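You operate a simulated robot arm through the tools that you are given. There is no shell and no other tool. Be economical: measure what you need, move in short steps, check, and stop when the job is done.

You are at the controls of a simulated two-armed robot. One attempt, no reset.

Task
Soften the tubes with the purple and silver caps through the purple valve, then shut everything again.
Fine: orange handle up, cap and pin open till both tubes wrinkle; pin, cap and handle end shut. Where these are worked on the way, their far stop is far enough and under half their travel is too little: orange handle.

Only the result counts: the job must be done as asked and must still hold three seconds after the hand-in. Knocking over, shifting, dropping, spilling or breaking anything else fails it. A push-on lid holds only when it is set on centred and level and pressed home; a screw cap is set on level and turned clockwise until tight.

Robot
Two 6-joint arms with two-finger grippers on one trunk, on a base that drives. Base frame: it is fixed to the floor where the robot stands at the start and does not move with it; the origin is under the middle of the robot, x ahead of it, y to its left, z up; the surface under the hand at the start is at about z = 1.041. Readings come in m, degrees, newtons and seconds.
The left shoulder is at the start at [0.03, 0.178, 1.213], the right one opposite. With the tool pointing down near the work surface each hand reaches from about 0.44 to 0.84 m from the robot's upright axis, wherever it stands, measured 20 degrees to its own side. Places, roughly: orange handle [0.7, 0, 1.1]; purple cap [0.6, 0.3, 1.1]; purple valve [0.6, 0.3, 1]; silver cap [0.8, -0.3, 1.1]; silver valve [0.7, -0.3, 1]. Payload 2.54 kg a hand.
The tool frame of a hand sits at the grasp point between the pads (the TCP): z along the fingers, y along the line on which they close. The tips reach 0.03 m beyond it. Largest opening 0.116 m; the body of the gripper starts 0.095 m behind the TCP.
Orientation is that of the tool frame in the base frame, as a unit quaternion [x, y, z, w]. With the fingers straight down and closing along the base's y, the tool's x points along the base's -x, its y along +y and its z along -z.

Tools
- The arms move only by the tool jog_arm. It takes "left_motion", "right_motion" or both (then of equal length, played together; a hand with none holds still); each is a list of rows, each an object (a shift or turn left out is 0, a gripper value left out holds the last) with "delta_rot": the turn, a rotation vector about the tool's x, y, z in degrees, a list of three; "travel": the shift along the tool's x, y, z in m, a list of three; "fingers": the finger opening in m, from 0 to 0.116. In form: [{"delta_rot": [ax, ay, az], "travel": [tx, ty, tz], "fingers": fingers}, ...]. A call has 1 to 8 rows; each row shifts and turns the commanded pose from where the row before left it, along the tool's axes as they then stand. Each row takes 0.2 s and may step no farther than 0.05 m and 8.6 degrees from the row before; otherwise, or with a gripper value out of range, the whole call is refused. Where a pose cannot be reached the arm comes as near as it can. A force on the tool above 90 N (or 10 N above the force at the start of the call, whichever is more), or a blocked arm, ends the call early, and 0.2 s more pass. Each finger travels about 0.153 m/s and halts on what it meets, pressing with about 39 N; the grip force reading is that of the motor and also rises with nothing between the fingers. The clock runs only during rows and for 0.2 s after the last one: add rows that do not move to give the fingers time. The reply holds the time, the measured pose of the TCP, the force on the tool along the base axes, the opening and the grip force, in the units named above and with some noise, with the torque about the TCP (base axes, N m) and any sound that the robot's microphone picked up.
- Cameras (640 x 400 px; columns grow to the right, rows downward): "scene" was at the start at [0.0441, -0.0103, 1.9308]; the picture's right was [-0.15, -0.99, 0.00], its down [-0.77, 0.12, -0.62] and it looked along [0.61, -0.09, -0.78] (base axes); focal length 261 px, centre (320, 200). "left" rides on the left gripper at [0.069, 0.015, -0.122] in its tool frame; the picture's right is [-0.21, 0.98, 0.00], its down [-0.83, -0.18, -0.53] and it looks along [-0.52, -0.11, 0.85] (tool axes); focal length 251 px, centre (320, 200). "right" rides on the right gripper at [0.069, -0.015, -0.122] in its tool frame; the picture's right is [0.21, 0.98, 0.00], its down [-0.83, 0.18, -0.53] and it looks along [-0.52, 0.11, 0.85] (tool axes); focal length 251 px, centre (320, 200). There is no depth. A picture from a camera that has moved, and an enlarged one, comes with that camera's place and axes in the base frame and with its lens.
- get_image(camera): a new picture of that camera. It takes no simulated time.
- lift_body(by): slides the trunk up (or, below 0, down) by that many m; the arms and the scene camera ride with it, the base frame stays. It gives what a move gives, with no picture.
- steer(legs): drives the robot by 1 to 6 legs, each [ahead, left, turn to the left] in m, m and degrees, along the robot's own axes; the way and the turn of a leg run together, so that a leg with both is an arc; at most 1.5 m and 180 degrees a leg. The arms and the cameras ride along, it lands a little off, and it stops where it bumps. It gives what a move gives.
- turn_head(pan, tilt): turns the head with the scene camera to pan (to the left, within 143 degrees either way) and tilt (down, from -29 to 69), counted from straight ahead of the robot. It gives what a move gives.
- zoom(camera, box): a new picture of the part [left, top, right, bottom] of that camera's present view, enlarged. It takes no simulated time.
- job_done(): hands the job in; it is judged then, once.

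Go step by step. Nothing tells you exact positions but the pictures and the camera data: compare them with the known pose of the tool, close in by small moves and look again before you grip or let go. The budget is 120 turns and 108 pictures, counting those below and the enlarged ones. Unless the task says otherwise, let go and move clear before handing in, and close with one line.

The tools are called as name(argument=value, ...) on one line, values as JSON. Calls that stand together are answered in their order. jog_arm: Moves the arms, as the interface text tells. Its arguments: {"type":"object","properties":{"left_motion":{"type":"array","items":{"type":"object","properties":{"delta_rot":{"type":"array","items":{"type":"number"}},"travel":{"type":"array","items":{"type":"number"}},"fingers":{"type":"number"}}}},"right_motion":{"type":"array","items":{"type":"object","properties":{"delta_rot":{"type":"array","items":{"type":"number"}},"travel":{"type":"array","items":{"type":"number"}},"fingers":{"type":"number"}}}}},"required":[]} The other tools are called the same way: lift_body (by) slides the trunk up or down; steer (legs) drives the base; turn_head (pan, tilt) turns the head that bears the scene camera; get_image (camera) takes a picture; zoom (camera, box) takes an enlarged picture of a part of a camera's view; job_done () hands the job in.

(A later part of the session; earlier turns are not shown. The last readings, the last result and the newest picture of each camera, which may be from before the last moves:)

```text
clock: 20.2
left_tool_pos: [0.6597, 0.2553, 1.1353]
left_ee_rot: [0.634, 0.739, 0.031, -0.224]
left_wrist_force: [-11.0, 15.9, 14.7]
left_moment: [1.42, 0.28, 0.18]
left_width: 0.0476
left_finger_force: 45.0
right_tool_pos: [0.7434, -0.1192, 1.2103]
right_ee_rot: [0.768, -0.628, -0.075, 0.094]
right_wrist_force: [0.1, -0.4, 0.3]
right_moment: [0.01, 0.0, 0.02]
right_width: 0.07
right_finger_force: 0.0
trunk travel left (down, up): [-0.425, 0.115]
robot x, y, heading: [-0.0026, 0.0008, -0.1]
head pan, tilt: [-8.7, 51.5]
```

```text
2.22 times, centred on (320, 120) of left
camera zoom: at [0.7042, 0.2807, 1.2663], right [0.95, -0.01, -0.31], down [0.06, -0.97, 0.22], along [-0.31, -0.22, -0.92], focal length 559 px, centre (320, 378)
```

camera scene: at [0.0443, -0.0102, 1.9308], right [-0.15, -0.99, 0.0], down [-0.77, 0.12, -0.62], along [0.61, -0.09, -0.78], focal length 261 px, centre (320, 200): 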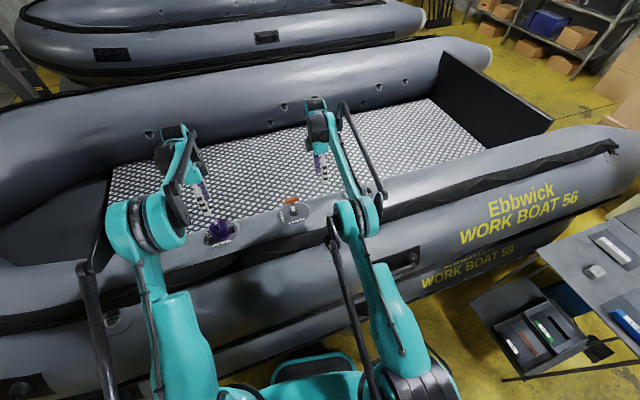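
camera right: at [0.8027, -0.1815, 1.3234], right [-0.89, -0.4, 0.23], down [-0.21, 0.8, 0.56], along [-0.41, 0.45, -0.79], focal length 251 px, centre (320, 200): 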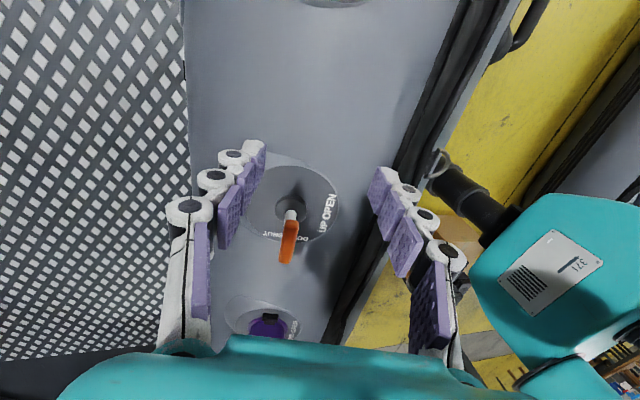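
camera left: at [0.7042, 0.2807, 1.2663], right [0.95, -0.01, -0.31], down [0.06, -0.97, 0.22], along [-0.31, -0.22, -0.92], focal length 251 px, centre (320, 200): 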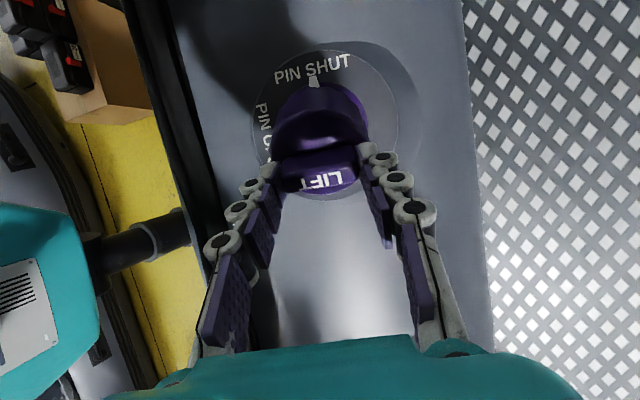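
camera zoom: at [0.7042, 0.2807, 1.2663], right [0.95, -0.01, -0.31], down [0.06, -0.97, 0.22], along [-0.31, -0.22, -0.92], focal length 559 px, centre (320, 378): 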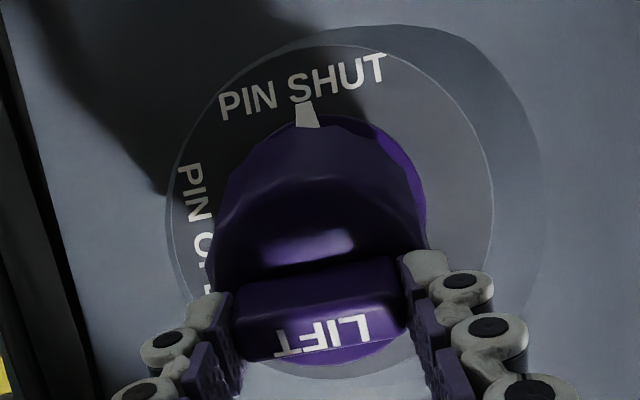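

The cap swings open in the grip. I'll move the right hand clear and carry on with the arc.

jog_arm(right_motion=[{"travel": [0.02, 0.03, -0.02]}, {"travel": [0.02, 0.03, -0.02]}, {"travel": [0.02, 0.03, -0.02]}, {"travel": [0.02, 0.03, -0.02]}])

jog_arm(left_motion=[{"travel": [-0.0082, 0, -0.0028], "delta_rot": [0, 3.75, 0]}, {"travel": [-0.0082, 0, -0.0023], "delta_rot": [0, 3.75, 0]}, {"travel": [-0.0087, 0, -0.0018], "delta_rot": [0, 3.75, 0]}, {"travel": [-0.0087, 0, -0.0015], "delta_rot": [0, 3.75, 0]}, {}])

zoom(camera="left", box=[220, 30, 420, 210])

get_image(camera="scene")

```text
clock: 21.2
left_tool_pos: [0.6606, 0.2536, 1.1342]
left_ee_rot: [0.634, 0.739, 0.032, -0.226]
left_wrist_force: [-4.1, 12.7, 25.8]
left_moment: [1.04, -0.54, -0.4]
left_width: 0.0473
left_finger_force: 44.8
right_tool_pos: [0.6645, -0.2188, 1.3166]
right_ee_rot: [0.769, -0.628, -0.076, 0.094]
right_wrist_force: [0.3, -0.1, 0.7]
right_moment: [-0.03, 0.01, 0.02]
right_width: 0.0699
right_finger_force: 0.0
trunk travel left (down, up): [-0.425, 0.115]
robot x, y, heading: [0.0004, -0.0018, -0.2]
head pan, tilt: [-8.7, 51.5]
```

```text
clock: 22.4
left_tool_pos: [0.6657, 0.2175, 1.1242]
left_ee_rot: [0.624, 0.704, 0.112, -0.32]
left_wrist_force: [-5.2, 1.3, 23.5]
left_moment: [0.98, -0.17, -0.12]
left_width: 0.0473
left_finger_force: 45.4
right_tool_pos: [0.6659, -0.221, 1.315]
right_ee_rot: [0.769, -0.628, -0.076, 0.094]
right_wrist_force: [0.0, 0.2, -0.5]
right_moment: [0.0, 0.01, 0.0]
right_width: 0.0701
right_finger_force: 0.1
trunk travel left (down, up): [-0.425, 0.115]
robot x, y, heading: [0.0024, 0.0016, -0.3]
head pan, tilt: [-8.7, 51.5]
```

```text
2.22 times, centred on (320, 120) of left
camera zoom: at [0.7166, 0.2073, 1.2565], right [0.93, 0.01, -0.36], down [0.0, -1.0, -0.03], along [-0.36, 0.03, -0.93], focal length 559 px, centre (320, 378)
```

zoom: 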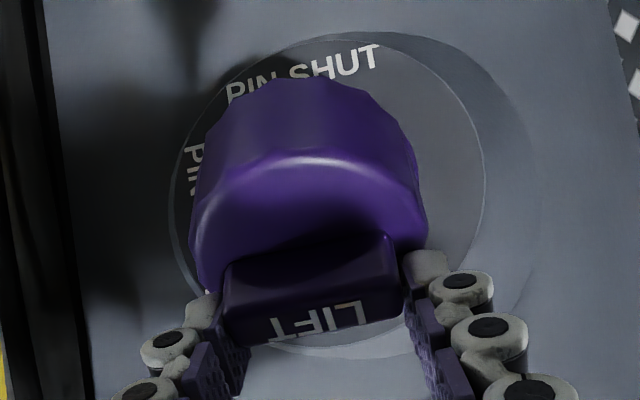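

```text
65 pictures are left
camera scene: at [0.04, -0.0111, 1.9309], right [-0.15, -0.99, 0.0], down [-0.77, 0.12, -0.62], along [0.62, -0.09, -0.78], focal length 261 px, centre (320, 200)
```

scene: 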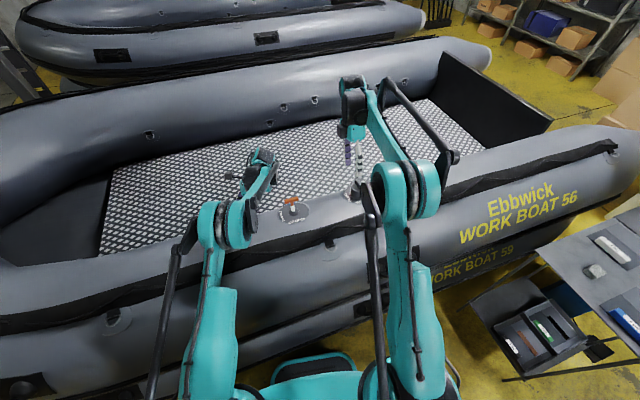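

The cap is about 70° open. I'll continue toward its stop.

jog_arm(left_motion=[{"travel": [-0.0086, 0, -0.0008], "delta_rot": [0, 3.75, 0]}, {"travel": [-0.0086, 0, -0.0007], "delta_rot": [0, 3.75, 0]}, {"travel": [-0.007, 0, 0.0005]}, {"travel": [-0.007, 0, 0.001]}, {}])

get_image(camera="left")

get_image(camera="right")

```text
clock: 23.6
left_tool_pos: [0.6664, 0.1939, 1.1062]
left_ee_rot: [0.618, 0.68, 0.156, -0.361]
left_wrist_force: [-2.7, -6.4, 24.6]
left_moment: [0.97, 0.03, -0.25]
left_width: 0.0466
left_finger_force: 44.9
right_tool_pos: [0.6648, -0.2224, 1.315]
right_ee_rot: [0.768, -0.629, -0.077, 0.092]
right_wrist_force: [0.5, 0.2, 0.1]
right_moment: [0.01, 0.03, -0.04]
right_width: 0.0699
right_finger_force: 0.1
trunk travel left (down, up): [-0.425, 0.115]
robot x, y, heading: [-0.0004, -0.0018, 0.0]
head pan, tilt: [-8.7, 51.5]
```

```text
64 pictures are left
camera left: at [0.718, 0.1661, 1.2332], right [0.93, 0.03, -0.38], down [-0.03, -0.99, -0.15], along [-0.38, 0.16, -0.91], focal length 251 px, centre (320, 200)
```

left: 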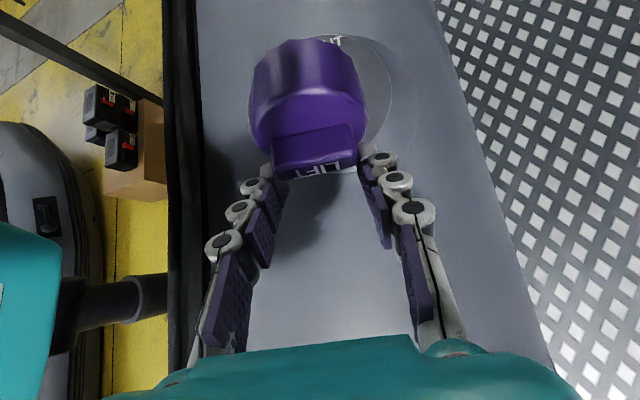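

```text
63 pictures are left
camera right: at [0.7214, -0.2794, 1.4312], right [-0.89, -0.4, 0.23], down [-0.21, 0.8, 0.56], along [-0.41, 0.45, -0.79], focal length 251 px, centre (320, 200)
```

right: 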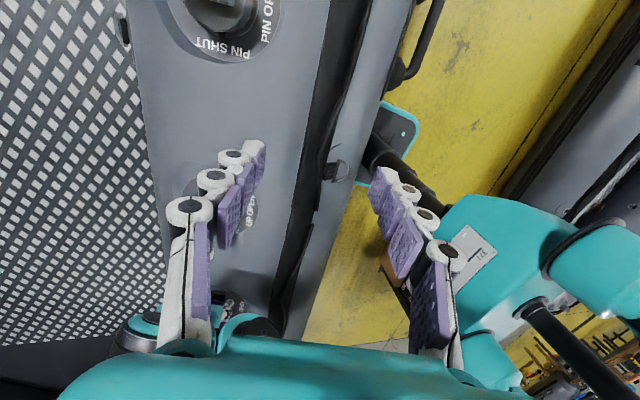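

The cap looks about 95° open and is resisting further travel. I'll release it, back off a little and check that it stays.

jog_arm(left_motion=[{"fingers": 0.085}, {}, {"travel": [0, 0, -0.02]}, {"travel": [-0.02, 0, -0.03]}, {"travel": [0.01, 0, -0.03]}, {}])

get_image(camera="left")

get_image(camera="scene")

```text
clock: 25.0
left_tool_pos: [0.7055, 0.1666, 1.1502]
left_ee_rot: [0.621, 0.68, 0.159, -0.355]
left_wrist_force: [-0.8, 0.1, -0.4]
left_moment: [0.01, -0.01, 0.0]
left_width: 0.0849
left_finger_force: 0.0
left hand out of reach, approached as far as the arm can: row 3, 4, 5
right_tool_pos: [0.6677, -0.2195, 1.3156]
right_ee_rot: [0.768, -0.628, -0.078, 0.094]
right_wrist_force: [0.1, 0.1, -1.1]
right_moment: [-0.01, 0.0, -0.02]
right_width: 0.0701
right_finger_force: 0.2
trunk travel left (down, up): [-0.425, 0.115]
robot x, y, heading: [-0.001, -0.0024, 0.0]
head pan, tilt: [-8.7, 51.5]
```

```text
62 pictures are left
camera left: at [0.7562, 0.1387, 1.2795], right [0.93, 0.02, -0.36], down [-0.04, -0.99, -0.15], along [-0.36, 0.15, -0.92], focal length 251 px, centre (320, 200)
```

left: 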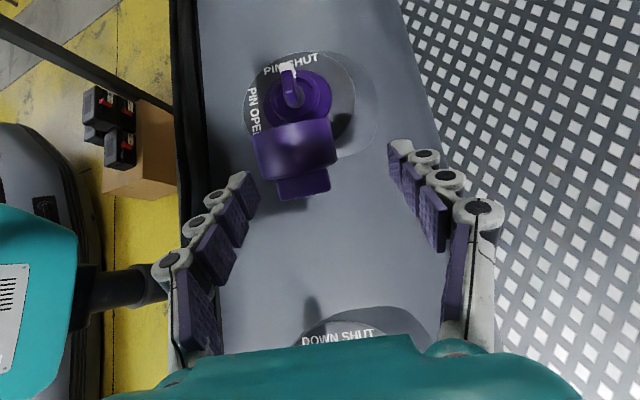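

```text
61 pictures are left
camera scene: at [0.0444, -0.0104, 1.9308], right [-0.15, -0.99, 0.0], down [-0.77, 0.12, -0.62], along [0.61, -0.09, -0.78], focal length 261 px, centre (320, 200)
```

scene: 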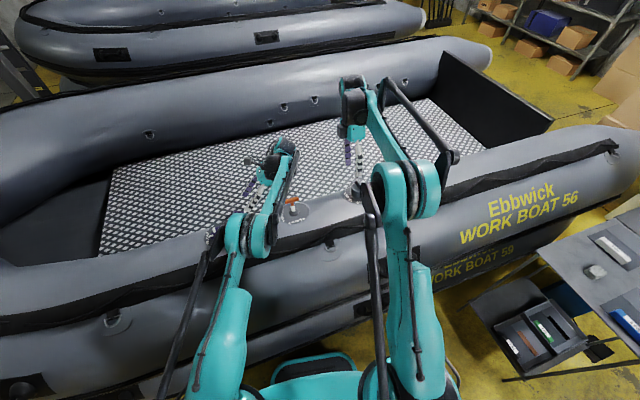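

The cap stays open past 90°, and inside is a pin with a lever pointing to PIN SHUT. I'll zoom in on it.

zoom(camera="left", box=[230, 40, 370, 140])

```text
4.00 times, centred on (300, 90) of left
camera zoom: at [0.7562, 0.1387, 1.2795], right [0.93, 0.02, -0.36], down [-0.04, -0.99, -0.15], along [-0.36, 0.15, -0.92], focal length 1006 px, centre (400, 640)
```

zoom: 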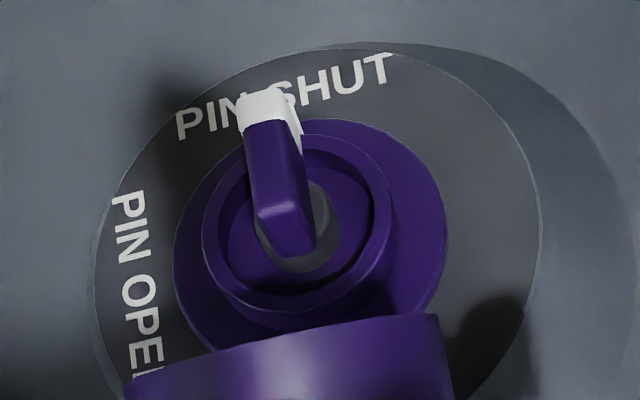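

The lever must turn 90° counter-clockwise, from +y to −x. I'll raise the left hand, tilt it back onto the valve axis and hover over it.

jog_arm(left_motion=[{"travel": [0.034, 0, -0.034]}, {"travel": [0.015, 0, -0.015]}, {"delta_rot": [0, -7.5, 0]}, {"delta_rot": [0, -7.5, 0]}, {"delta_rot": [0, -7.5, 0]}, {"delta_rot": [0, -7.5, 0]}, {"delta_rot": [0, -7.5, 0]}, {"delta_rot": [0, -7.5, 0]}])

```text
clock: 26.8
left_tool_pos: [0.7166, 0.1837, 1.2188]
left_ee_rot: [0.629, 0.768, -0.095, -0.076]
left_wrist_force: [-0.6, 0.4, -0.3]
left_moment: [0.02, 0.0, 0.01]
left_width: 0.085
left_finger_force: 0.1
left hand out of reach, approached as far as the arm can: row 1, 2
right_tool_pos: [0.6683, -0.2177, 1.3153]
right_ee_rot: [0.769, -0.628, -0.077, 0.095]
right_wrist_force: [-0.2, -0.1, -0.4]
right_moment: [0.02, -0.05, 0.01]
right_width: 0.0698
right_finger_force: 0.0
trunk travel left (down, up): [-0.425, 0.115]
robot x, y, heading: [0.0005, -0.0018, -0.1]
head pan, tilt: [-8.7, 51.5]
```

jog_arm(left_motion=[{"travel": [0.042, -0.007, 0.0]}, {"travel": [0.042, -0.007, 0.0]}, {"travel": [0.042, -0.006, 0.0]}, {"travel": [0, 0, 0.015]}, {}])

get_image(camera="left")

zoom(camera="scene", box=[180, 200, 260, 250])

```text
clock: 28.0
left_tool_pos: [0.6731, 0.3026, 1.2084]
left_ee_rot: [0.628, 0.769, -0.095, -0.077]
left_wrist_force: [-0.4, 0.2, 1.0]
left_moment: [-0.03, -0.01, -0.02]
left_width: 0.0847
left_finger_force: 0.1
right_tool_pos: [0.6672, -0.2192, 1.3154]
right_ee_rot: [0.769, -0.628, -0.077, 0.094]
right_wrist_force: [0.1, -0.7, 0.1]
right_moment: [-0.01, 0.02, -0.03]
right_width: 0.0699
right_finger_force: 0.0
trunk travel left (down, up): [-0.425, 0.115]
robot x, y, heading: [-0.0017, -0.0, 0.1]
head pan, tilt: [-8.7, 51.5]
```

```text
59 pictures are left
camera left: at [0.7012, 0.378, 1.3245], right [0.97, -0.02, -0.24], down [0.12, -0.82, 0.56], along [-0.21, -0.57, -0.79], focal length 251 px, centre (320, 200)
```

left: 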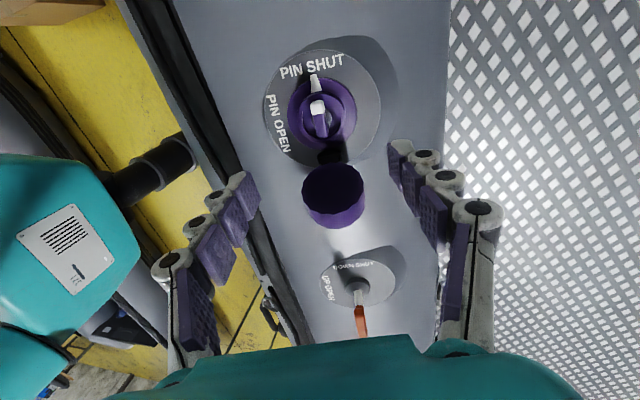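

```text
8.00 times, centred on (220, 225) of scene
camera zoom: at [0.0442, -0.0102, 1.9308], right [-0.15, -0.99, 0.0], down [-0.77, 0.12, -0.62], along [0.61, -0.09, -0.78], focal length 2088 px, centre (1120, 0)
```

zoom: 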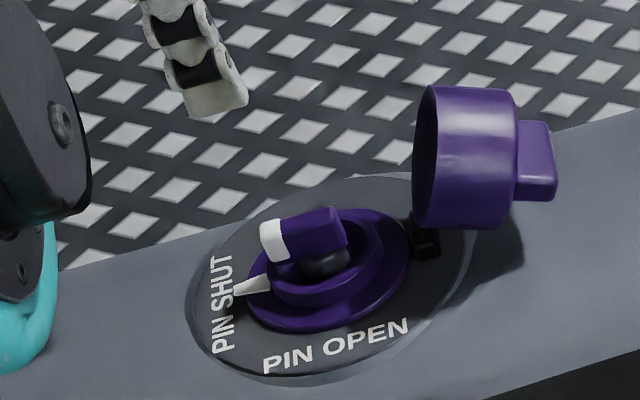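

zoom(camera="left", box=[256, 40, 400, 130])

```text
4.44 times, centred on (328, 85) of left
camera zoom: at [0.7012, 0.378, 1.3245], right [0.97, -0.02, -0.24], down [0.12, -0.82, 0.56], along [-0.21, -0.57, -0.79], focal length 1118 px, centre (284, 711)
```

zoom: 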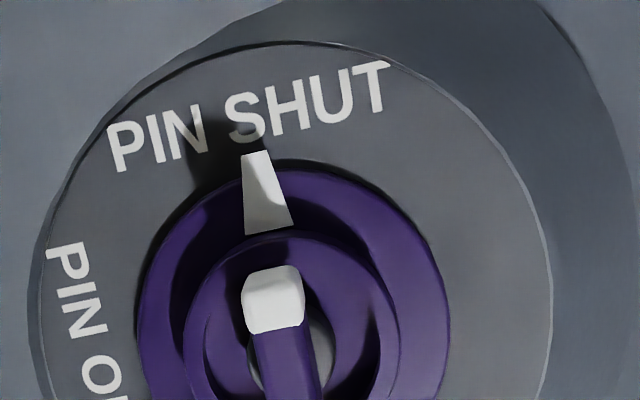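

zoom(camera="left", box=[272, 85, 368, 145])

```text
6.67 times, centred on (320, 115) of left
camera zoom: at [0.7012, 0.378, 1.3245], right [0.97, -0.02, -0.24], down [0.12, -0.82, 0.56], along [-0.21, -0.57, -0.79], focal length 1676 px, centre (320, 767)
```

zoom: 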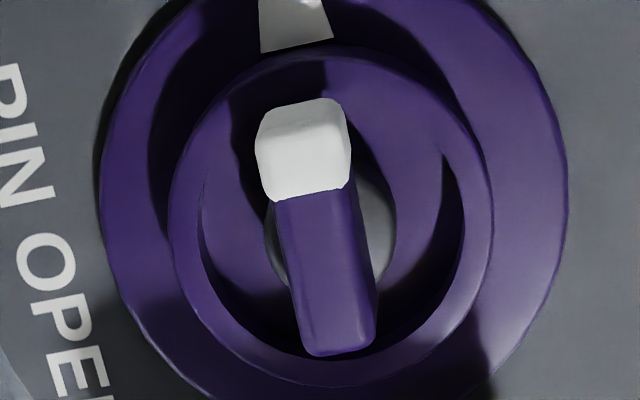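

The bar is about 0.037 m long and 0.012 m wide. It is centred over the valve axis, within 3 mm of the tool axis. I'll descend with the fingers narrowed.

jog_arm(left_motion=[{"travel": [0.002, 0.001, 0.04], "fingers": 0.045}, {"travel": [0, 0, 0.04]}, {"travel": [0, 0, 0.03]}, {}])

zoom(camera="left", box=[220, 80, 420, 205])

zoom(camera="scene", box=[180, 200, 260, 250])

```text
clock: 29.0
left_tool_pos: [0.6441, 0.2966, 1.1022]
left_ee_rot: [0.628, 0.769, -0.094, -0.077]
left_wrist_force: [0.5, -0.6, 0.7]
left_moment: [0.03, -0.01, -0.03]
left_width: 0.045
left_finger_force: 0.1
right_tool_pos: [0.6671, -0.2198, 1.3147]
right_ee_rot: [0.769, -0.628, -0.077, 0.094]
right_wrist_force: [-1.0, -0.4, -0.7]
right_moment: [0.03, 0.01, 0.0]
right_width: 0.0702
right_finger_force: 0.1
trunk travel left (down, up): [-0.425, 0.115]
robot x, y, heading: [-0.0, 0.0005, -0.1]
head pan, tilt: [-8.7, 51.5]
```

```text
3.20 times, centred on (320, 142) of left
camera zoom: at [0.6736, 0.3731, 1.2172], right [0.97, -0.02, -0.24], down [0.12, -0.82, 0.56], along [-0.21, -0.57, -0.79], focal length 805 px, centre (320, 384)
```

zoom: 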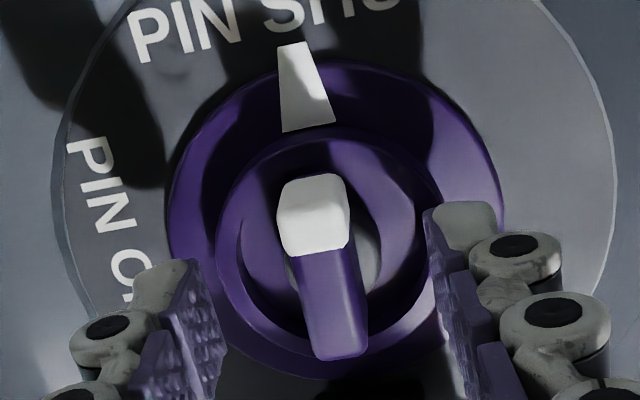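

```text
8.00 times, centred on (220, 225) of scene
camera zoom: at [0.0442, -0.0103, 1.9308], right [-0.15, -0.99, 0.0], down [-0.77, 0.12, -0.62], along [0.61, -0.09, -0.78], focal length 2088 px, centre (1120, 0)
```

zoom: 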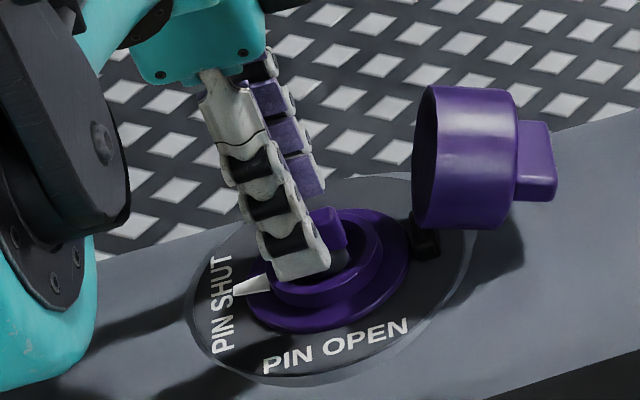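

jog_arm(left_motion=[{"travel": [0.002, 0, 0.01]}, {"fingers": 0.0}, {}, {}])

zoom(camera="left", box=[220, 80, 420, 205])

```text
clock: 30.0
left_tool_pos: [0.6426, 0.2994, 1.0928]
left_ee_rot: [0.628, 0.769, -0.095, -0.077]
left_wrist_force: [15.0, 4.9, 5.8]
left_moment: [0.03, -0.9, 0.12]
left_width: 0.0118
left_finger_force: 38.4
right_tool_pos: [0.6685, -0.2194, 1.3148]
right_ee_rot: [0.768, -0.628, -0.078, 0.095]
right_wrist_force: [-0.6, -0.4, -1.4]
right_moment: [-0.02, 0.0, -0.01]
right_width: 0.07
right_finger_force: 0.0
trunk travel left (down, up): [-0.425, 0.115]
robot x, y, heading: [0.0, 0.0025, -0.2]
head pan, tilt: [-8.7, 51.5]
```

```text
3.20 times, centred on (320, 142) of left
camera zoom: at [0.6723, 0.3759, 1.2072], right [0.97, -0.02, -0.24], down [0.12, -0.82, 0.56], along [-0.21, -0.57, -0.79], focal length 805 px, centre (320, 384)
```

zoom: 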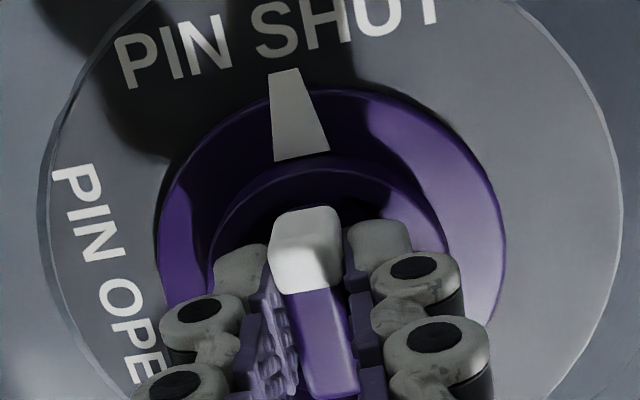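

The bar is gripped. I'll turn it a little counter-clockwise as a test.

jog_arm(left_motion=[{"delta_rot": [0, 0, -7.5]}, {"delta_rot": [0, 0, -7.5]}, {}])

zoom(camera="left", box=[220, 80, 420, 205])

```text
clock: 30.8
left_tool_pos: [0.6416, 0.3, 1.0921]
left_ee_rot: [0.522, 0.844, -0.083, -0.089]
left_wrist_force: [13.7, 3.3, 13.0]
left_moment: [-0.53, -1.1, 0.27]
left_width: 0.0121
left_finger_force: 38.9
right_tool_pos: [0.6687, -0.2199, 1.3155]
right_ee_rot: [0.768, -0.628, -0.078, 0.095]
right_wrist_force: [0.0, -0.3, -0.3]
right_moment: [0.03, 0.0, 0.01]
right_width: 0.0698
right_finger_force: 0.1
trunk travel left (down, up): [-0.425, 0.115]
robot x, y, heading: [-0.0042, -0.0014, -0.1]
head pan, tilt: [-8.7, 51.5]
```

```text
3.20 times, centred on (320, 142) of left
camera zoom: at [0.6531, 0.3734, 1.2118], right [0.94, 0.24, -0.24], down [0.33, -0.79, 0.51], along [-0.07, -0.56, -0.83], focal length 805 px, centre (320, 384)
```

zoom: 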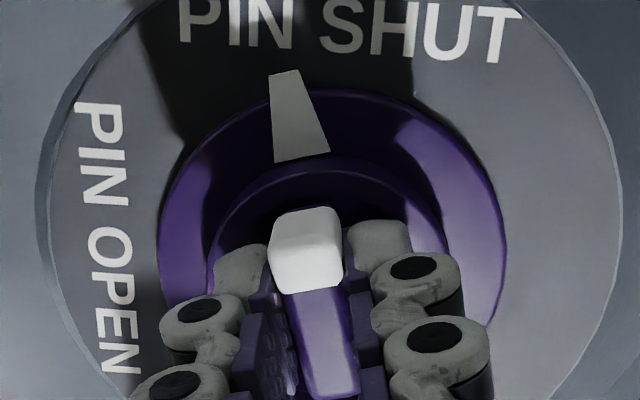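

The pin and its pointer turn together. I'll continue to the PIN OPEN stop.

jog_arm(left_motion=[{"delta_rot": [0, 0, -8]}, {"delta_rot": [0, 0, -8]}, {"delta_rot": [0, 0, -8]}, {"delta_rot": [0, 0, -8]}, {"delta_rot": [0, 0, -8]}, {"delta_rot": [0, 0, -8]}, {"delta_rot": [0, 0, -8]}, {"delta_rot": [0, 0, -8]}])

get_image(camera="left")

```text
clock: 32.6
left_tool_pos: [0.638, 0.2943, 1.094]
left_ee_rot: [-0.004, 0.993, -0.023, -0.12]
left_wrist_force: [-25.0, -35.6, -14.5]
left_moment: [-0.87, 0.54, 0.04]
left_width: 0.0118
left_finger_force: 38.9
right_tool_pos: [0.6655, -0.2246, 1.3152]
right_ee_rot: [0.769, -0.627, -0.078, 0.092]
right_wrist_force: [0.0, 0.4, -1.0]
right_moment: [-0.02, 0.03, -0.02]
right_width: 0.07
right_finger_force: 0.1
trunk travel left (down, up): [-0.425, 0.115]
robot x, y, heading: [0.0012, -0.0026, 0.1]
head pan, tilt: [-8.7, 51.5]
```

```text
51 pictures are left
camera left: at [0.6008, 0.3147, 1.2282], right [0.19, 0.98, -0.1], down [0.93, -0.15, 0.33], along [0.31, -0.15, -0.94], focal length 251 px, centre (320, 200)
```

left: 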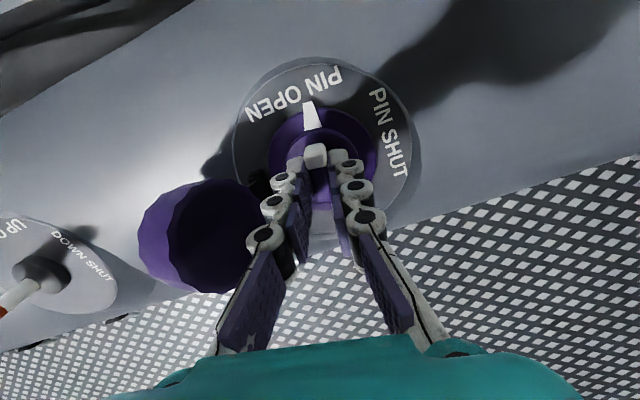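

jog_arm(left_motion=[{"travel": [0.001, -0.002, 0], "delta_rot": [0, 0, -5]}, {"delta_rot": [0, 0, -5], "travel": [0.0005, -0.001, 0]}, {}])

zoom(camera="left", box=[220, 40, 420, 215])

```text
clock: 33.4
left_tool_pos: [0.6405, 0.2934, 1.0942]
left_ee_rot: [-0.091, 0.988, -0.014, -0.122]
left_wrist_force: [-13.7, -31.5, -8.4]
left_moment: [-0.96, 0.83, 0.03]
left_width: 0.0114
left_finger_force: 38.3
right_tool_pos: [0.6654, -0.2239, 1.3148]
right_ee_rot: [0.769, -0.628, -0.078, 0.093]
right_wrist_force: [0.0, -0.5, -0.1]
right_moment: [0.01, -0.02, 0.02]
right_width: 0.0696
right_finger_force: 0.1
trunk travel left (down, up): [-0.425, 0.115]
robot x, y, heading: [0.0048, -0.0017, 0.1]
head pan, tilt: [-8.7, 51.5]
```

```text
2.29 times, centred on (320, 128) of left
camera zoom: at [0.5993, 0.3015, 1.2292], right [0.03, 1.0, -0.06], down [0.95, -0.01, 0.32], along [0.32, -0.06, -0.95], focal length 575 px, centre (320, 366)
```

zoom: 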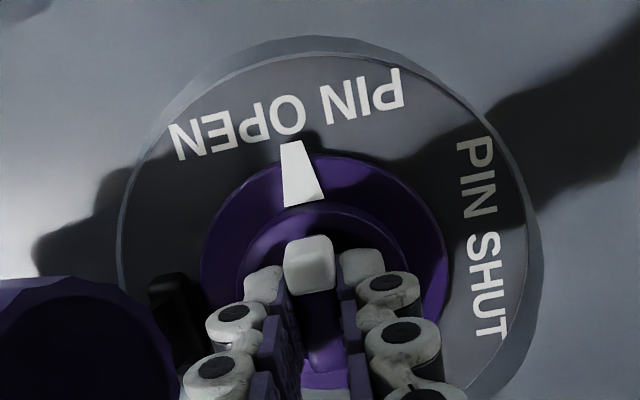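

jog_arm(left_motion=[{"delta_rot": [0, 0, -4]}, {"delta_rot": [0, 0, -4]}, {}, {}])

zoom(camera="left", box=[220, 40, 420, 215])

get_image(camera="scene")

```text
clock: 34.4
left_tool_pos: [0.6399, 0.2942, 1.0933]
left_ee_rot: [-0.159, 0.98, -0.002, -0.12]
left_wrist_force: [5.0, -25.2, 20.0]
left_moment: [-0.86, -0.16, -0.81]
left_width: 0.0144
left_finger_force: 40.5
right_tool_pos: [0.6656, -0.2234, 1.3156]
right_ee_rot: [0.769, -0.628, -0.079, 0.092]
right_wrist_force: [-0.9, 0.0, 0.0]
right_moment: [0.02, 0.02, 0.03]
right_width: 0.0701
right_finger_force: 0.0
trunk travel left (down, up): [-0.425, 0.115]
robot x, y, heading: [0.0003, 0.0007, 0.1]
head pan, tilt: [-8.7, 51.5]
```

```text
2.29 times, centred on (320, 128) of left
camera zoom: at [0.6001, 0.2915, 1.2296], right [-0.11, 0.99, -0.02], down [0.94, 0.11, 0.32], along [0.32, 0.01, -0.95], focal length 575 px, centre (320, 366)
```

zoom: 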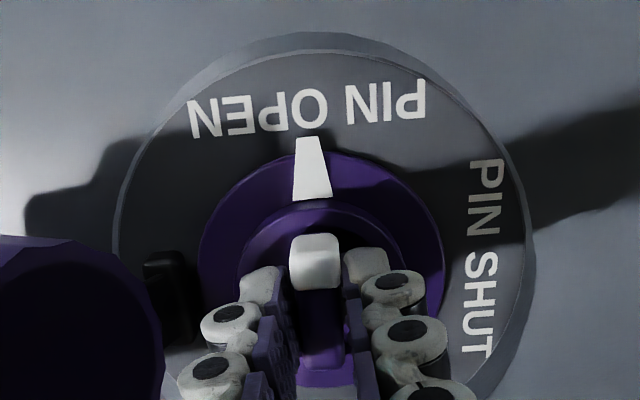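

```text
48 pictures are left
camera scene: at [0.0429, -0.0164, 1.931], right [-0.15, -0.99, 0.0], down [-0.77, 0.12, -0.62], along [0.62, -0.09, -0.78], focal length 261 px, centre (320, 200)
```

scene: 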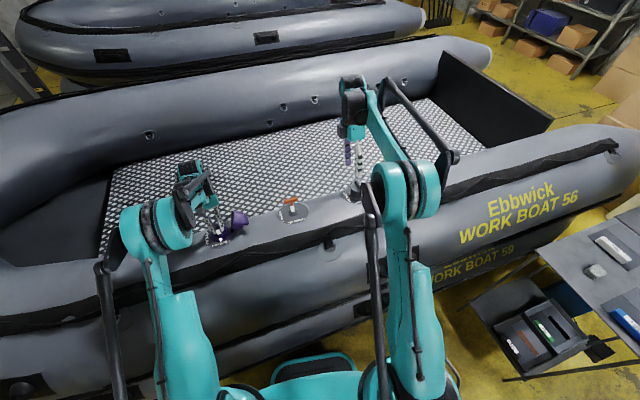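

The pin is at its open stop. I'll open the fingers around the bar and wait while the tubes soften.

jog_arm(left_motion=[{"delta_rot": [0, 0, 6]}, {"fingers": 0.035}, {}, {}, {}, {}, {}, {}])

get_image(camera="scene")

```text
clock: 36.2
left_tool_pos: [0.6395, 0.2969, 1.0922]
left_ee_rot: [-0.107, 0.987, -0.01, -0.122]
left_wrist_force: [0.0, -0.3, 0.1]
left_moment: [0.04, 0.02, 0.0]
left_width: 0.0351
left_finger_force: 0.0
right_tool_pos: [0.6675, -0.2194, 1.3153]
right_ee_rot: [0.768, -0.628, -0.077, 0.095]
right_wrist_force: [0.5, -0.9, 0.2]
right_moment: [-0.02, 0.0, -0.01]
right_width: 0.07
right_finger_force: 0.0
trunk travel left (down, up): [-0.425, 0.115]
robot x, y, heading: [0.0007, 0.0032, 0.0]
head pan, tilt: [-8.7, 51.5]
```

```text
47 pictures are left
camera scene: at [0.0442, -0.0106, 1.9308], right [-0.15, -0.99, 0.0], down [-0.77, 0.12, -0.62], along [0.61, -0.09, -0.78], focal length 261 px, centre (320, 200)
```

scene: 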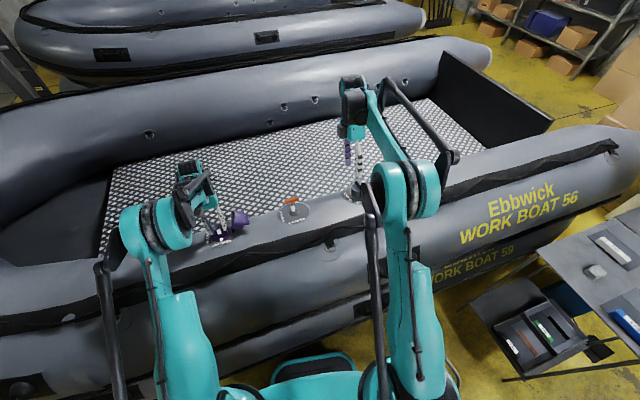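

zoom(camera="scene", box=[0, 210, 330, 400])

zoom(camera="scene", box=[300, 120, 640, 310])

```text
1.94 times, centred on (165, 305) of scene
camera zoom: at [0.0442, -0.0106, 1.9308], right [-0.15, -0.99, 0.0], down [-0.77, 0.12, -0.62], along [0.61, -0.09, -0.78], focal length 506 px, centre (621, -4)
```

zoom: 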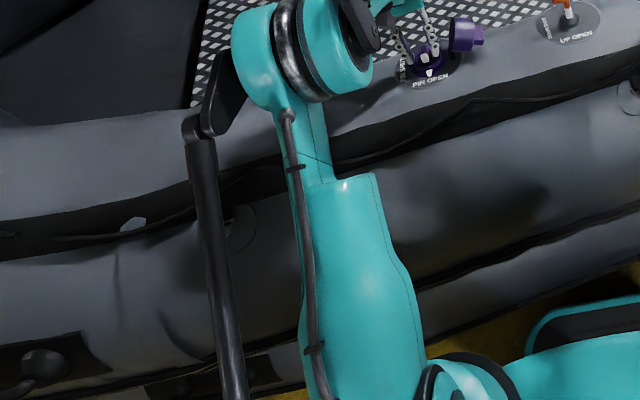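

```text
1.88 times, centred on (470, 215) of scene
camera zoom: at [0.0442, -0.0106, 1.9308], right [-0.15, -0.99, 0.0], down [-0.77, 0.12, -0.62], along [0.61, -0.09, -0.78], focal length 491 px, centre (38, 172)
```

zoom: 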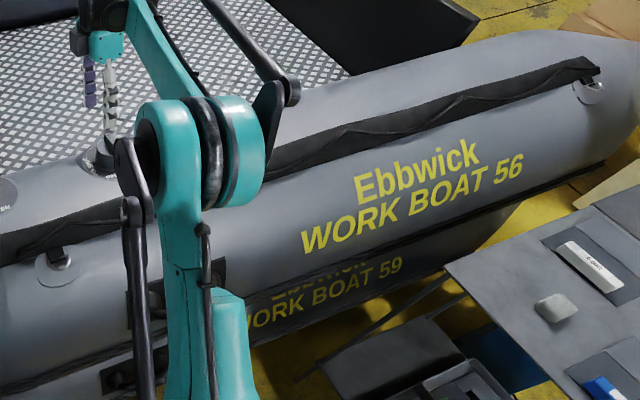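

Faint creases may already be forming on the purple side, but I see none on the silver side. I'll wait longer and compare.

jog_arm(left_motion=[{}, {}, {}, {}, {}, {}, {}, {}])

jog_arm(left_motion=[{}, {}, {}, {}, {}, {}, {}, {}])

get_image(camera="scene")

zoom(camera="scene", box=[300, 120, 640, 310])

```text
clock: 38.0
left_tool_pos: [0.6404, 0.2977, 1.0929]
left_ee_rot: [-0.107, 0.987, -0.011, -0.122]
left_wrist_force: [-0.4, 0.4, 0.2]
left_moment: [0.01, 0.0, 0.0]
left_width: 0.035
left_finger_force: 0.0
right_tool_pos: [0.6678, -0.2195, 1.3143]
right_ee_rot: [0.769, -0.628, -0.078, 0.094]
right_wrist_force: [0.0, -0.1, 0.5]
right_moment: [0.02, 0.0, 0.02]
right_width: 0.0697
right_finger_force: 0.1
trunk travel left (down, up): [-0.425, 0.115]
robot x, y, heading: [-0.0019, -0.0002, -0.1]
head pan, tilt: [-8.7, 51.5]
```

```text
clock: 39.8
left_tool_pos: [0.6392, 0.296, 1.0919]
left_ee_rot: [-0.108, 0.987, -0.011, -0.121]
left_wrist_force: [0.1, -0.9, 0.4]
left_moment: [0.0, 0.02, 0.0]
left_width: 0.0351
left_finger_force: 0.1
right_tool_pos: [0.6664, -0.2187, 1.3143]
right_ee_rot: [0.768, -0.628, -0.077, 0.095]
right_wrist_force: [0.7, 0.0, 0.6]
right_moment: [-0.04, 0.01, 0.01]
right_width: 0.0698
right_finger_force: 0.0
trunk travel left (down, up): [-0.425, 0.115]
robot x, y, heading: [0.002, 0.0011, 0.0]
head pan, tilt: [-8.7, 51.5]
```

```text
44 pictures are left
camera scene: at [0.0443, -0.0102, 1.9308], right [-0.15, -0.99, 0.0], down [-0.77, 0.12, -0.62], along [0.61, -0.09, -0.78], focal length 261 px, centre (320, 200)
```

scene: 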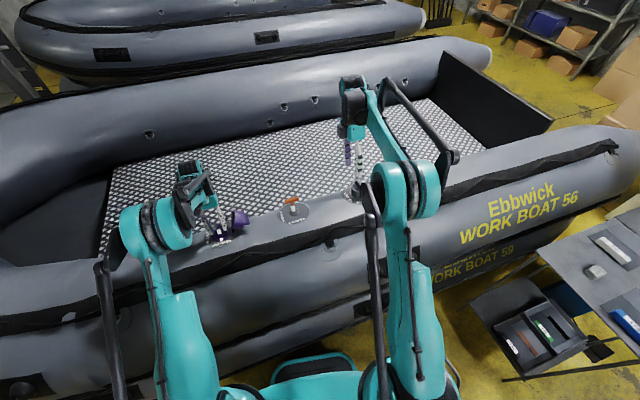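

```text
1.88 times, centred on (470, 215) of scene
camera zoom: at [0.0443, -0.0102, 1.9308], right [-0.15, -0.99, 0.0], down [-0.77, 0.12, -0.62], along [0.61, -0.09, -0.78], focal length 491 px, centre (38, 172)
```

zoom: 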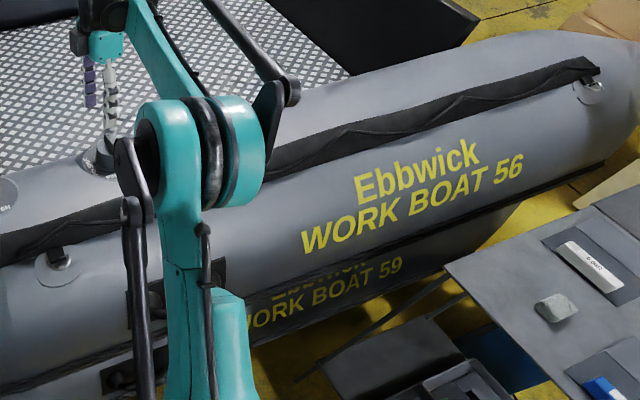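

zoom(camera="scene", box=[0, 210, 330, 400])

get_image(camera="right")

```text
1.94 times, centred on (165, 305) of scene
camera zoom: at [0.0443, -0.0102, 1.9308], right [-0.15, -0.99, 0.0], down [-0.77, 0.12, -0.62], along [0.61, -0.09, -0.78], focal length 506 px, centre (621, -4)
```

zoom: 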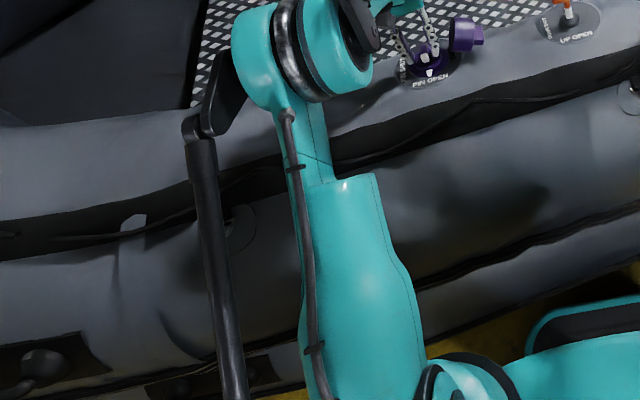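

```text
41 pictures are left
camera right: at [0.7243, -0.2772, 1.4301], right [-0.89, -0.4, 0.24], down [-0.21, 0.8, 0.56], along [-0.41, 0.45, -0.79], focal length 251 px, centre (320, 200)
```

right: 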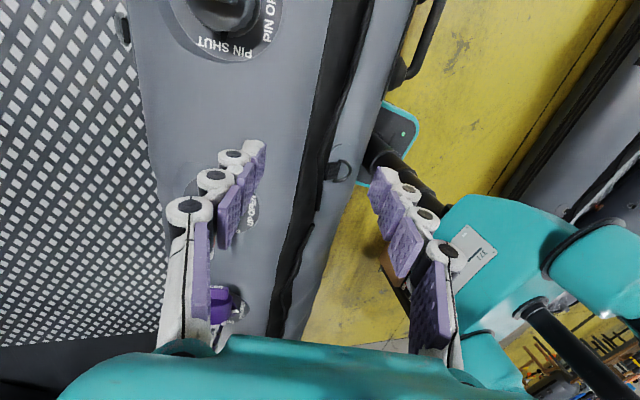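

The purple side's edge is getting wavy while the silver side stays mostly smooth. I'll wait more.

jog_arm(left_motion=[{}, {}, {}, {}, {}, {}, {}, {}])

jog_arm(left_motion=[{}, {}, {}, {}, {}, {}, {}, {}])

jog_arm(left_motion=[{}, {}, {}, {}, {}, {}, {}, {}])

zoom(camera="scene", box=[0, 210, 330, 400])

zoom(camera="scene", box=[300, 120, 640, 310])

```text
clock: 41.6
left_tool_pos: [0.639, 0.2971, 1.0936]
left_ee_rot: [-0.107, 0.987, -0.011, -0.121]
left_wrist_force: [-0.3, -0.3, 0.0]
left_moment: [0.01, 0.01, -0.01]
left_width: 0.0351
left_finger_force: 0.0
right_tool_pos: [0.6684, -0.2182, 1.315]
right_ee_rot: [0.769, -0.628, -0.078, 0.095]
right_wrist_force: [1.0, 0.3, -0.4]
right_moment: [-0.03, 0.03, -0.02]
right_width: 0.0699
right_finger_force: 0.1
trunk travel left (down, up): [-0.425, 0.115]
robot x, y, heading: [0.0013, 0.0032, -0.1]
head pan, tilt: [-8.7, 51.5]
```

```text
clock: 43.4
left_tool_pos: [0.6397, 0.2984, 1.0929]
left_ee_rot: [-0.108, 0.987, -0.01, -0.122]
left_wrist_force: [0.7, -0.4, 0.6]
left_moment: [0.0, -0.03, 0.0]
left_width: 0.0351
left_finger_force: 0.0
right_tool_pos: [0.668, -0.2188, 1.3155]
right_ee_rot: [0.769, -0.628, -0.078, 0.094]
right_wrist_force: [-0.3, -0.7, -0.6]
right_moment: [0.02, -0.02, 0.02]
right_width: 0.0697
right_finger_force: 0.1
trunk travel left (down, up): [-0.425, 0.115]
robot x, y, heading: [0.0013, -0.0005, 0.2]
head pan, tilt: [-8.7, 51.5]
```

```text
clock: 45.2
left_tool_pos: [0.6386, 0.2979, 1.0942]
left_ee_rot: [-0.109, 0.987, -0.011, -0.121]
left_wrist_force: [-0.9, 0.3, 0.5]
left_moment: [0.0, 0.0, -0.02]
left_width: 0.035
left_finger_force: 0.1
right_tool_pos: [0.6664, -0.2199, 1.3161]
right_ee_rot: [0.768, -0.629, -0.077, 0.094]
right_wrist_force: [-0.3, 0.1, -0.9]
right_moment: [0.0, -0.01, -0.04]
right_width: 0.0699
right_finger_force: 0.1
trunk travel left (down, up): [-0.425, 0.115]
robot x, y, heading: [-0.0006, 0.0004, -0.0]
head pan, tilt: [-8.7, 51.5]
```

```text
1.94 times, centred on (165, 305) of scene
camera zoom: at [0.0443, -0.0102, 1.9308], right [-0.15, -0.99, 0.0], down [-0.77, 0.12, -0.62], along [0.61, -0.09, -0.78], focal length 506 px, centre (621, -4)
```

zoom: 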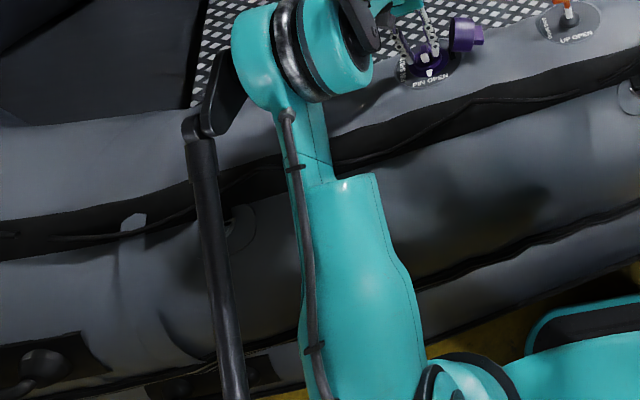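

```text
1.88 times, centred on (470, 215) of scene
camera zoom: at [0.0443, -0.0102, 1.9308], right [-0.15, -0.99, 0.0], down [-0.77, 0.12, -0.62], along [0.61, -0.09, -0.78], focal length 491 px, centre (38, 172)
```

zoom: 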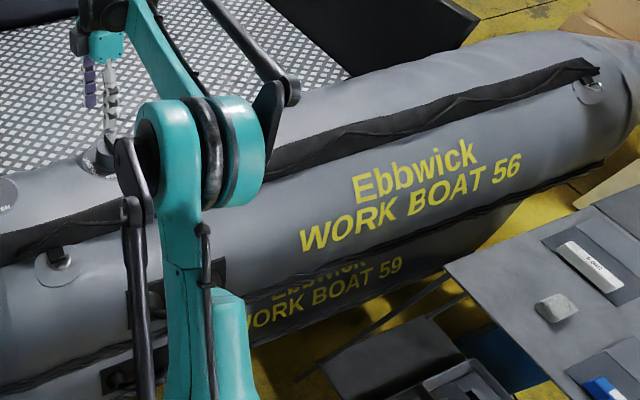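

The silver side is starting to sag slightly, and its seam and lettering are wavy. I'll wait a bit more until it clearly wrinkles.

jog_arm(left_motion=[{}, {}, {}, {}, {}, {}, {}, {}])

jog_arm(left_motion=[{}, {}, {}, {}, {}, {}, {}, {}])

zoom(camera="scene", box=[300, 120, 640, 310])

```text
clock: 47.0
left_tool_pos: [0.6408, 0.2976, 1.0934]
left_ee_rot: [-0.107, 0.987, -0.01, -0.121]
left_wrist_force: [0.2, 0.5, 0.5]
left_moment: [-0.02, 0.03, 0.0]
left_width: 0.0349
left_finger_force: 0.0
right_tool_pos: [0.6672, -0.2191, 1.3161]
right_ee_rot: [0.769, -0.628, -0.078, 0.095]
right_wrist_force: [0.2, -0.3, 0.8]
right_moment: [-0.02, 0.02, -0.01]
right_width: 0.0701
right_finger_force: 0.0
trunk travel left (down, up): [-0.425, 0.115]
robot x, y, heading: [0.0004, 0.0014, 0.0]
head pan, tilt: [-8.7, 51.5]
```

```text
clock: 48.8
left_tool_pos: [0.6386, 0.2986, 1.093]
left_ee_rot: [-0.108, 0.987, -0.011, -0.121]
left_wrist_force: [0.5, -0.4, -0.2]
left_moment: [0.02, -0.01, 0.0]
left_width: 0.0351
left_finger_force: 0.2
right_tool_pos: [0.668, -0.2204, 1.3159]
right_ee_rot: [0.769, -0.628, -0.077, 0.094]
right_wrist_force: [0.3, -0.8, -0.4]
right_moment: [-0.04, -0.03, -0.04]
right_width: 0.0701
right_finger_force: 0.0
trunk travel left (down, up): [-0.425, 0.115]
robot x, y, heading: [0.0005, 0.0002, -0.1]
head pan, tilt: [-8.7, 51.5]
```

```text
1.88 times, centred on (470, 215) of scene
camera zoom: at [0.0443, -0.0102, 1.9308], right [-0.15, -0.99, 0.0], down [-0.77, 0.12, -0.62], along [0.61, -0.09, -0.78], focal length 491 px, centre (38, 172)
```

zoom: 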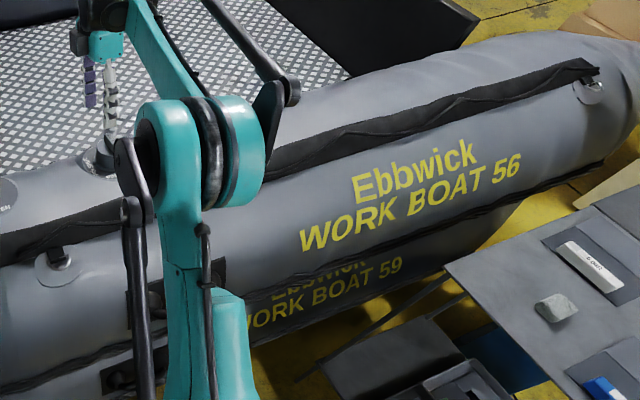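

jog_arm(left_motion=[{}, {}, {}, {}, {}, {}, {}, {}])

jog_arm(left_motion=[{}, {}, {}, {}, {}, {}, {}, {}])

zoom(camera="scene", box=[430, 100, 640, 250])

zoom(camera="scene", box=[0, 240, 160, 400])

```text
clock: 50.6
left_tool_pos: [0.6388, 0.299, 1.0925]
left_ee_rot: [-0.107, 0.987, -0.01, -0.121]
left_wrist_force: [0.4, 0.1, 0.0]
left_moment: [0.02, 0.02, -0.03]
left_width: 0.0349
left_finger_force: 0.0
right_tool_pos: [0.6673, -0.2195, 1.3139]
right_ee_rot: [0.769, -0.628, -0.077, 0.094]
right_wrist_force: [0.4, 0.5, 0.0]
right_moment: [-0.01, -0.02, 0.02]
right_width: 0.0701
right_finger_force: 0.1
trunk travel left (down, up): [-0.425, 0.115]
robot x, y, heading: [-0.002, 0.0013, -0.0]
head pan, tilt: [-8.7, 51.5]
```

```text
clock: 52.4
left_tool_pos: [0.6399, 0.2979, 1.0928]
left_ee_rot: [-0.108, 0.987, -0.01, -0.121]
left_wrist_force: [0.1, -0.3, 0.3]
left_moment: [0.04, -0.01, 0.0]
left_width: 0.0352
left_finger_force: 0.1
right_tool_pos: [0.6675, -0.2203, 1.3156]
right_ee_rot: [0.768, -0.628, -0.077, 0.095]
right_wrist_force: [-0.1, -0.1, 0.3]
right_moment: [-0.01, 0.0, -0.05]
right_width: 0.0699
right_finger_force: 0.1
trunk travel left (down, up): [-0.425, 0.115]
robot x, y, heading: [0.0012, 0.0029, -0.2]
head pan, tilt: [-8.7, 51.5]
```

```text
2.67 times, centred on (535, 175) of scene
camera zoom: at [0.0443, -0.0102, 1.9308], right [-0.15, -0.99, 0.0], down [-0.77, 0.12, -0.62], along [0.61, -0.09, -0.78], focal length 696 px, centre (-253, 267)
```

zoom: 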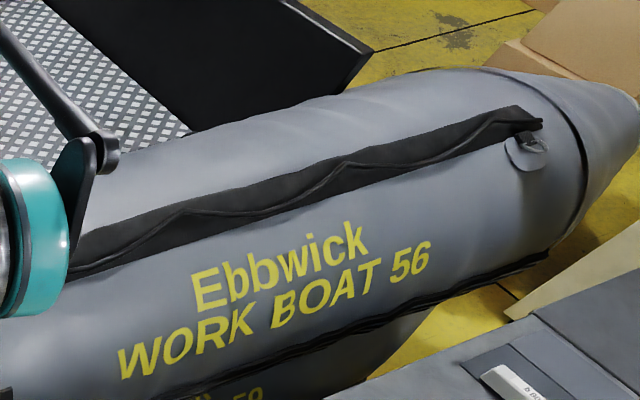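

```text
2.50 times, centred on (80, 320) of scene
camera zoom: at [0.0443, -0.0102, 1.9308], right [-0.15, -0.99, 0.0], down [-0.77, 0.12, -0.62], along [0.61, -0.09, -0.78], focal length 653 px, centre (920, -100)
```

zoom: 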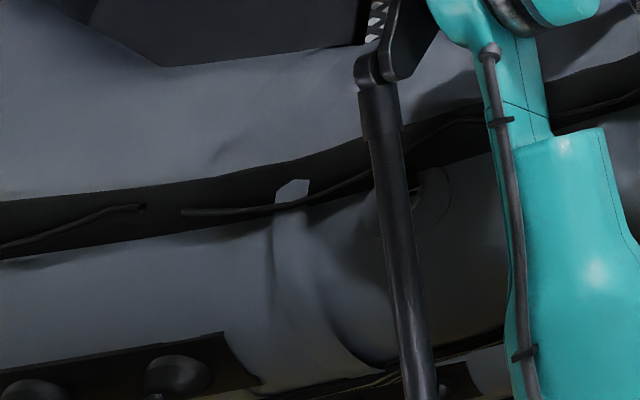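

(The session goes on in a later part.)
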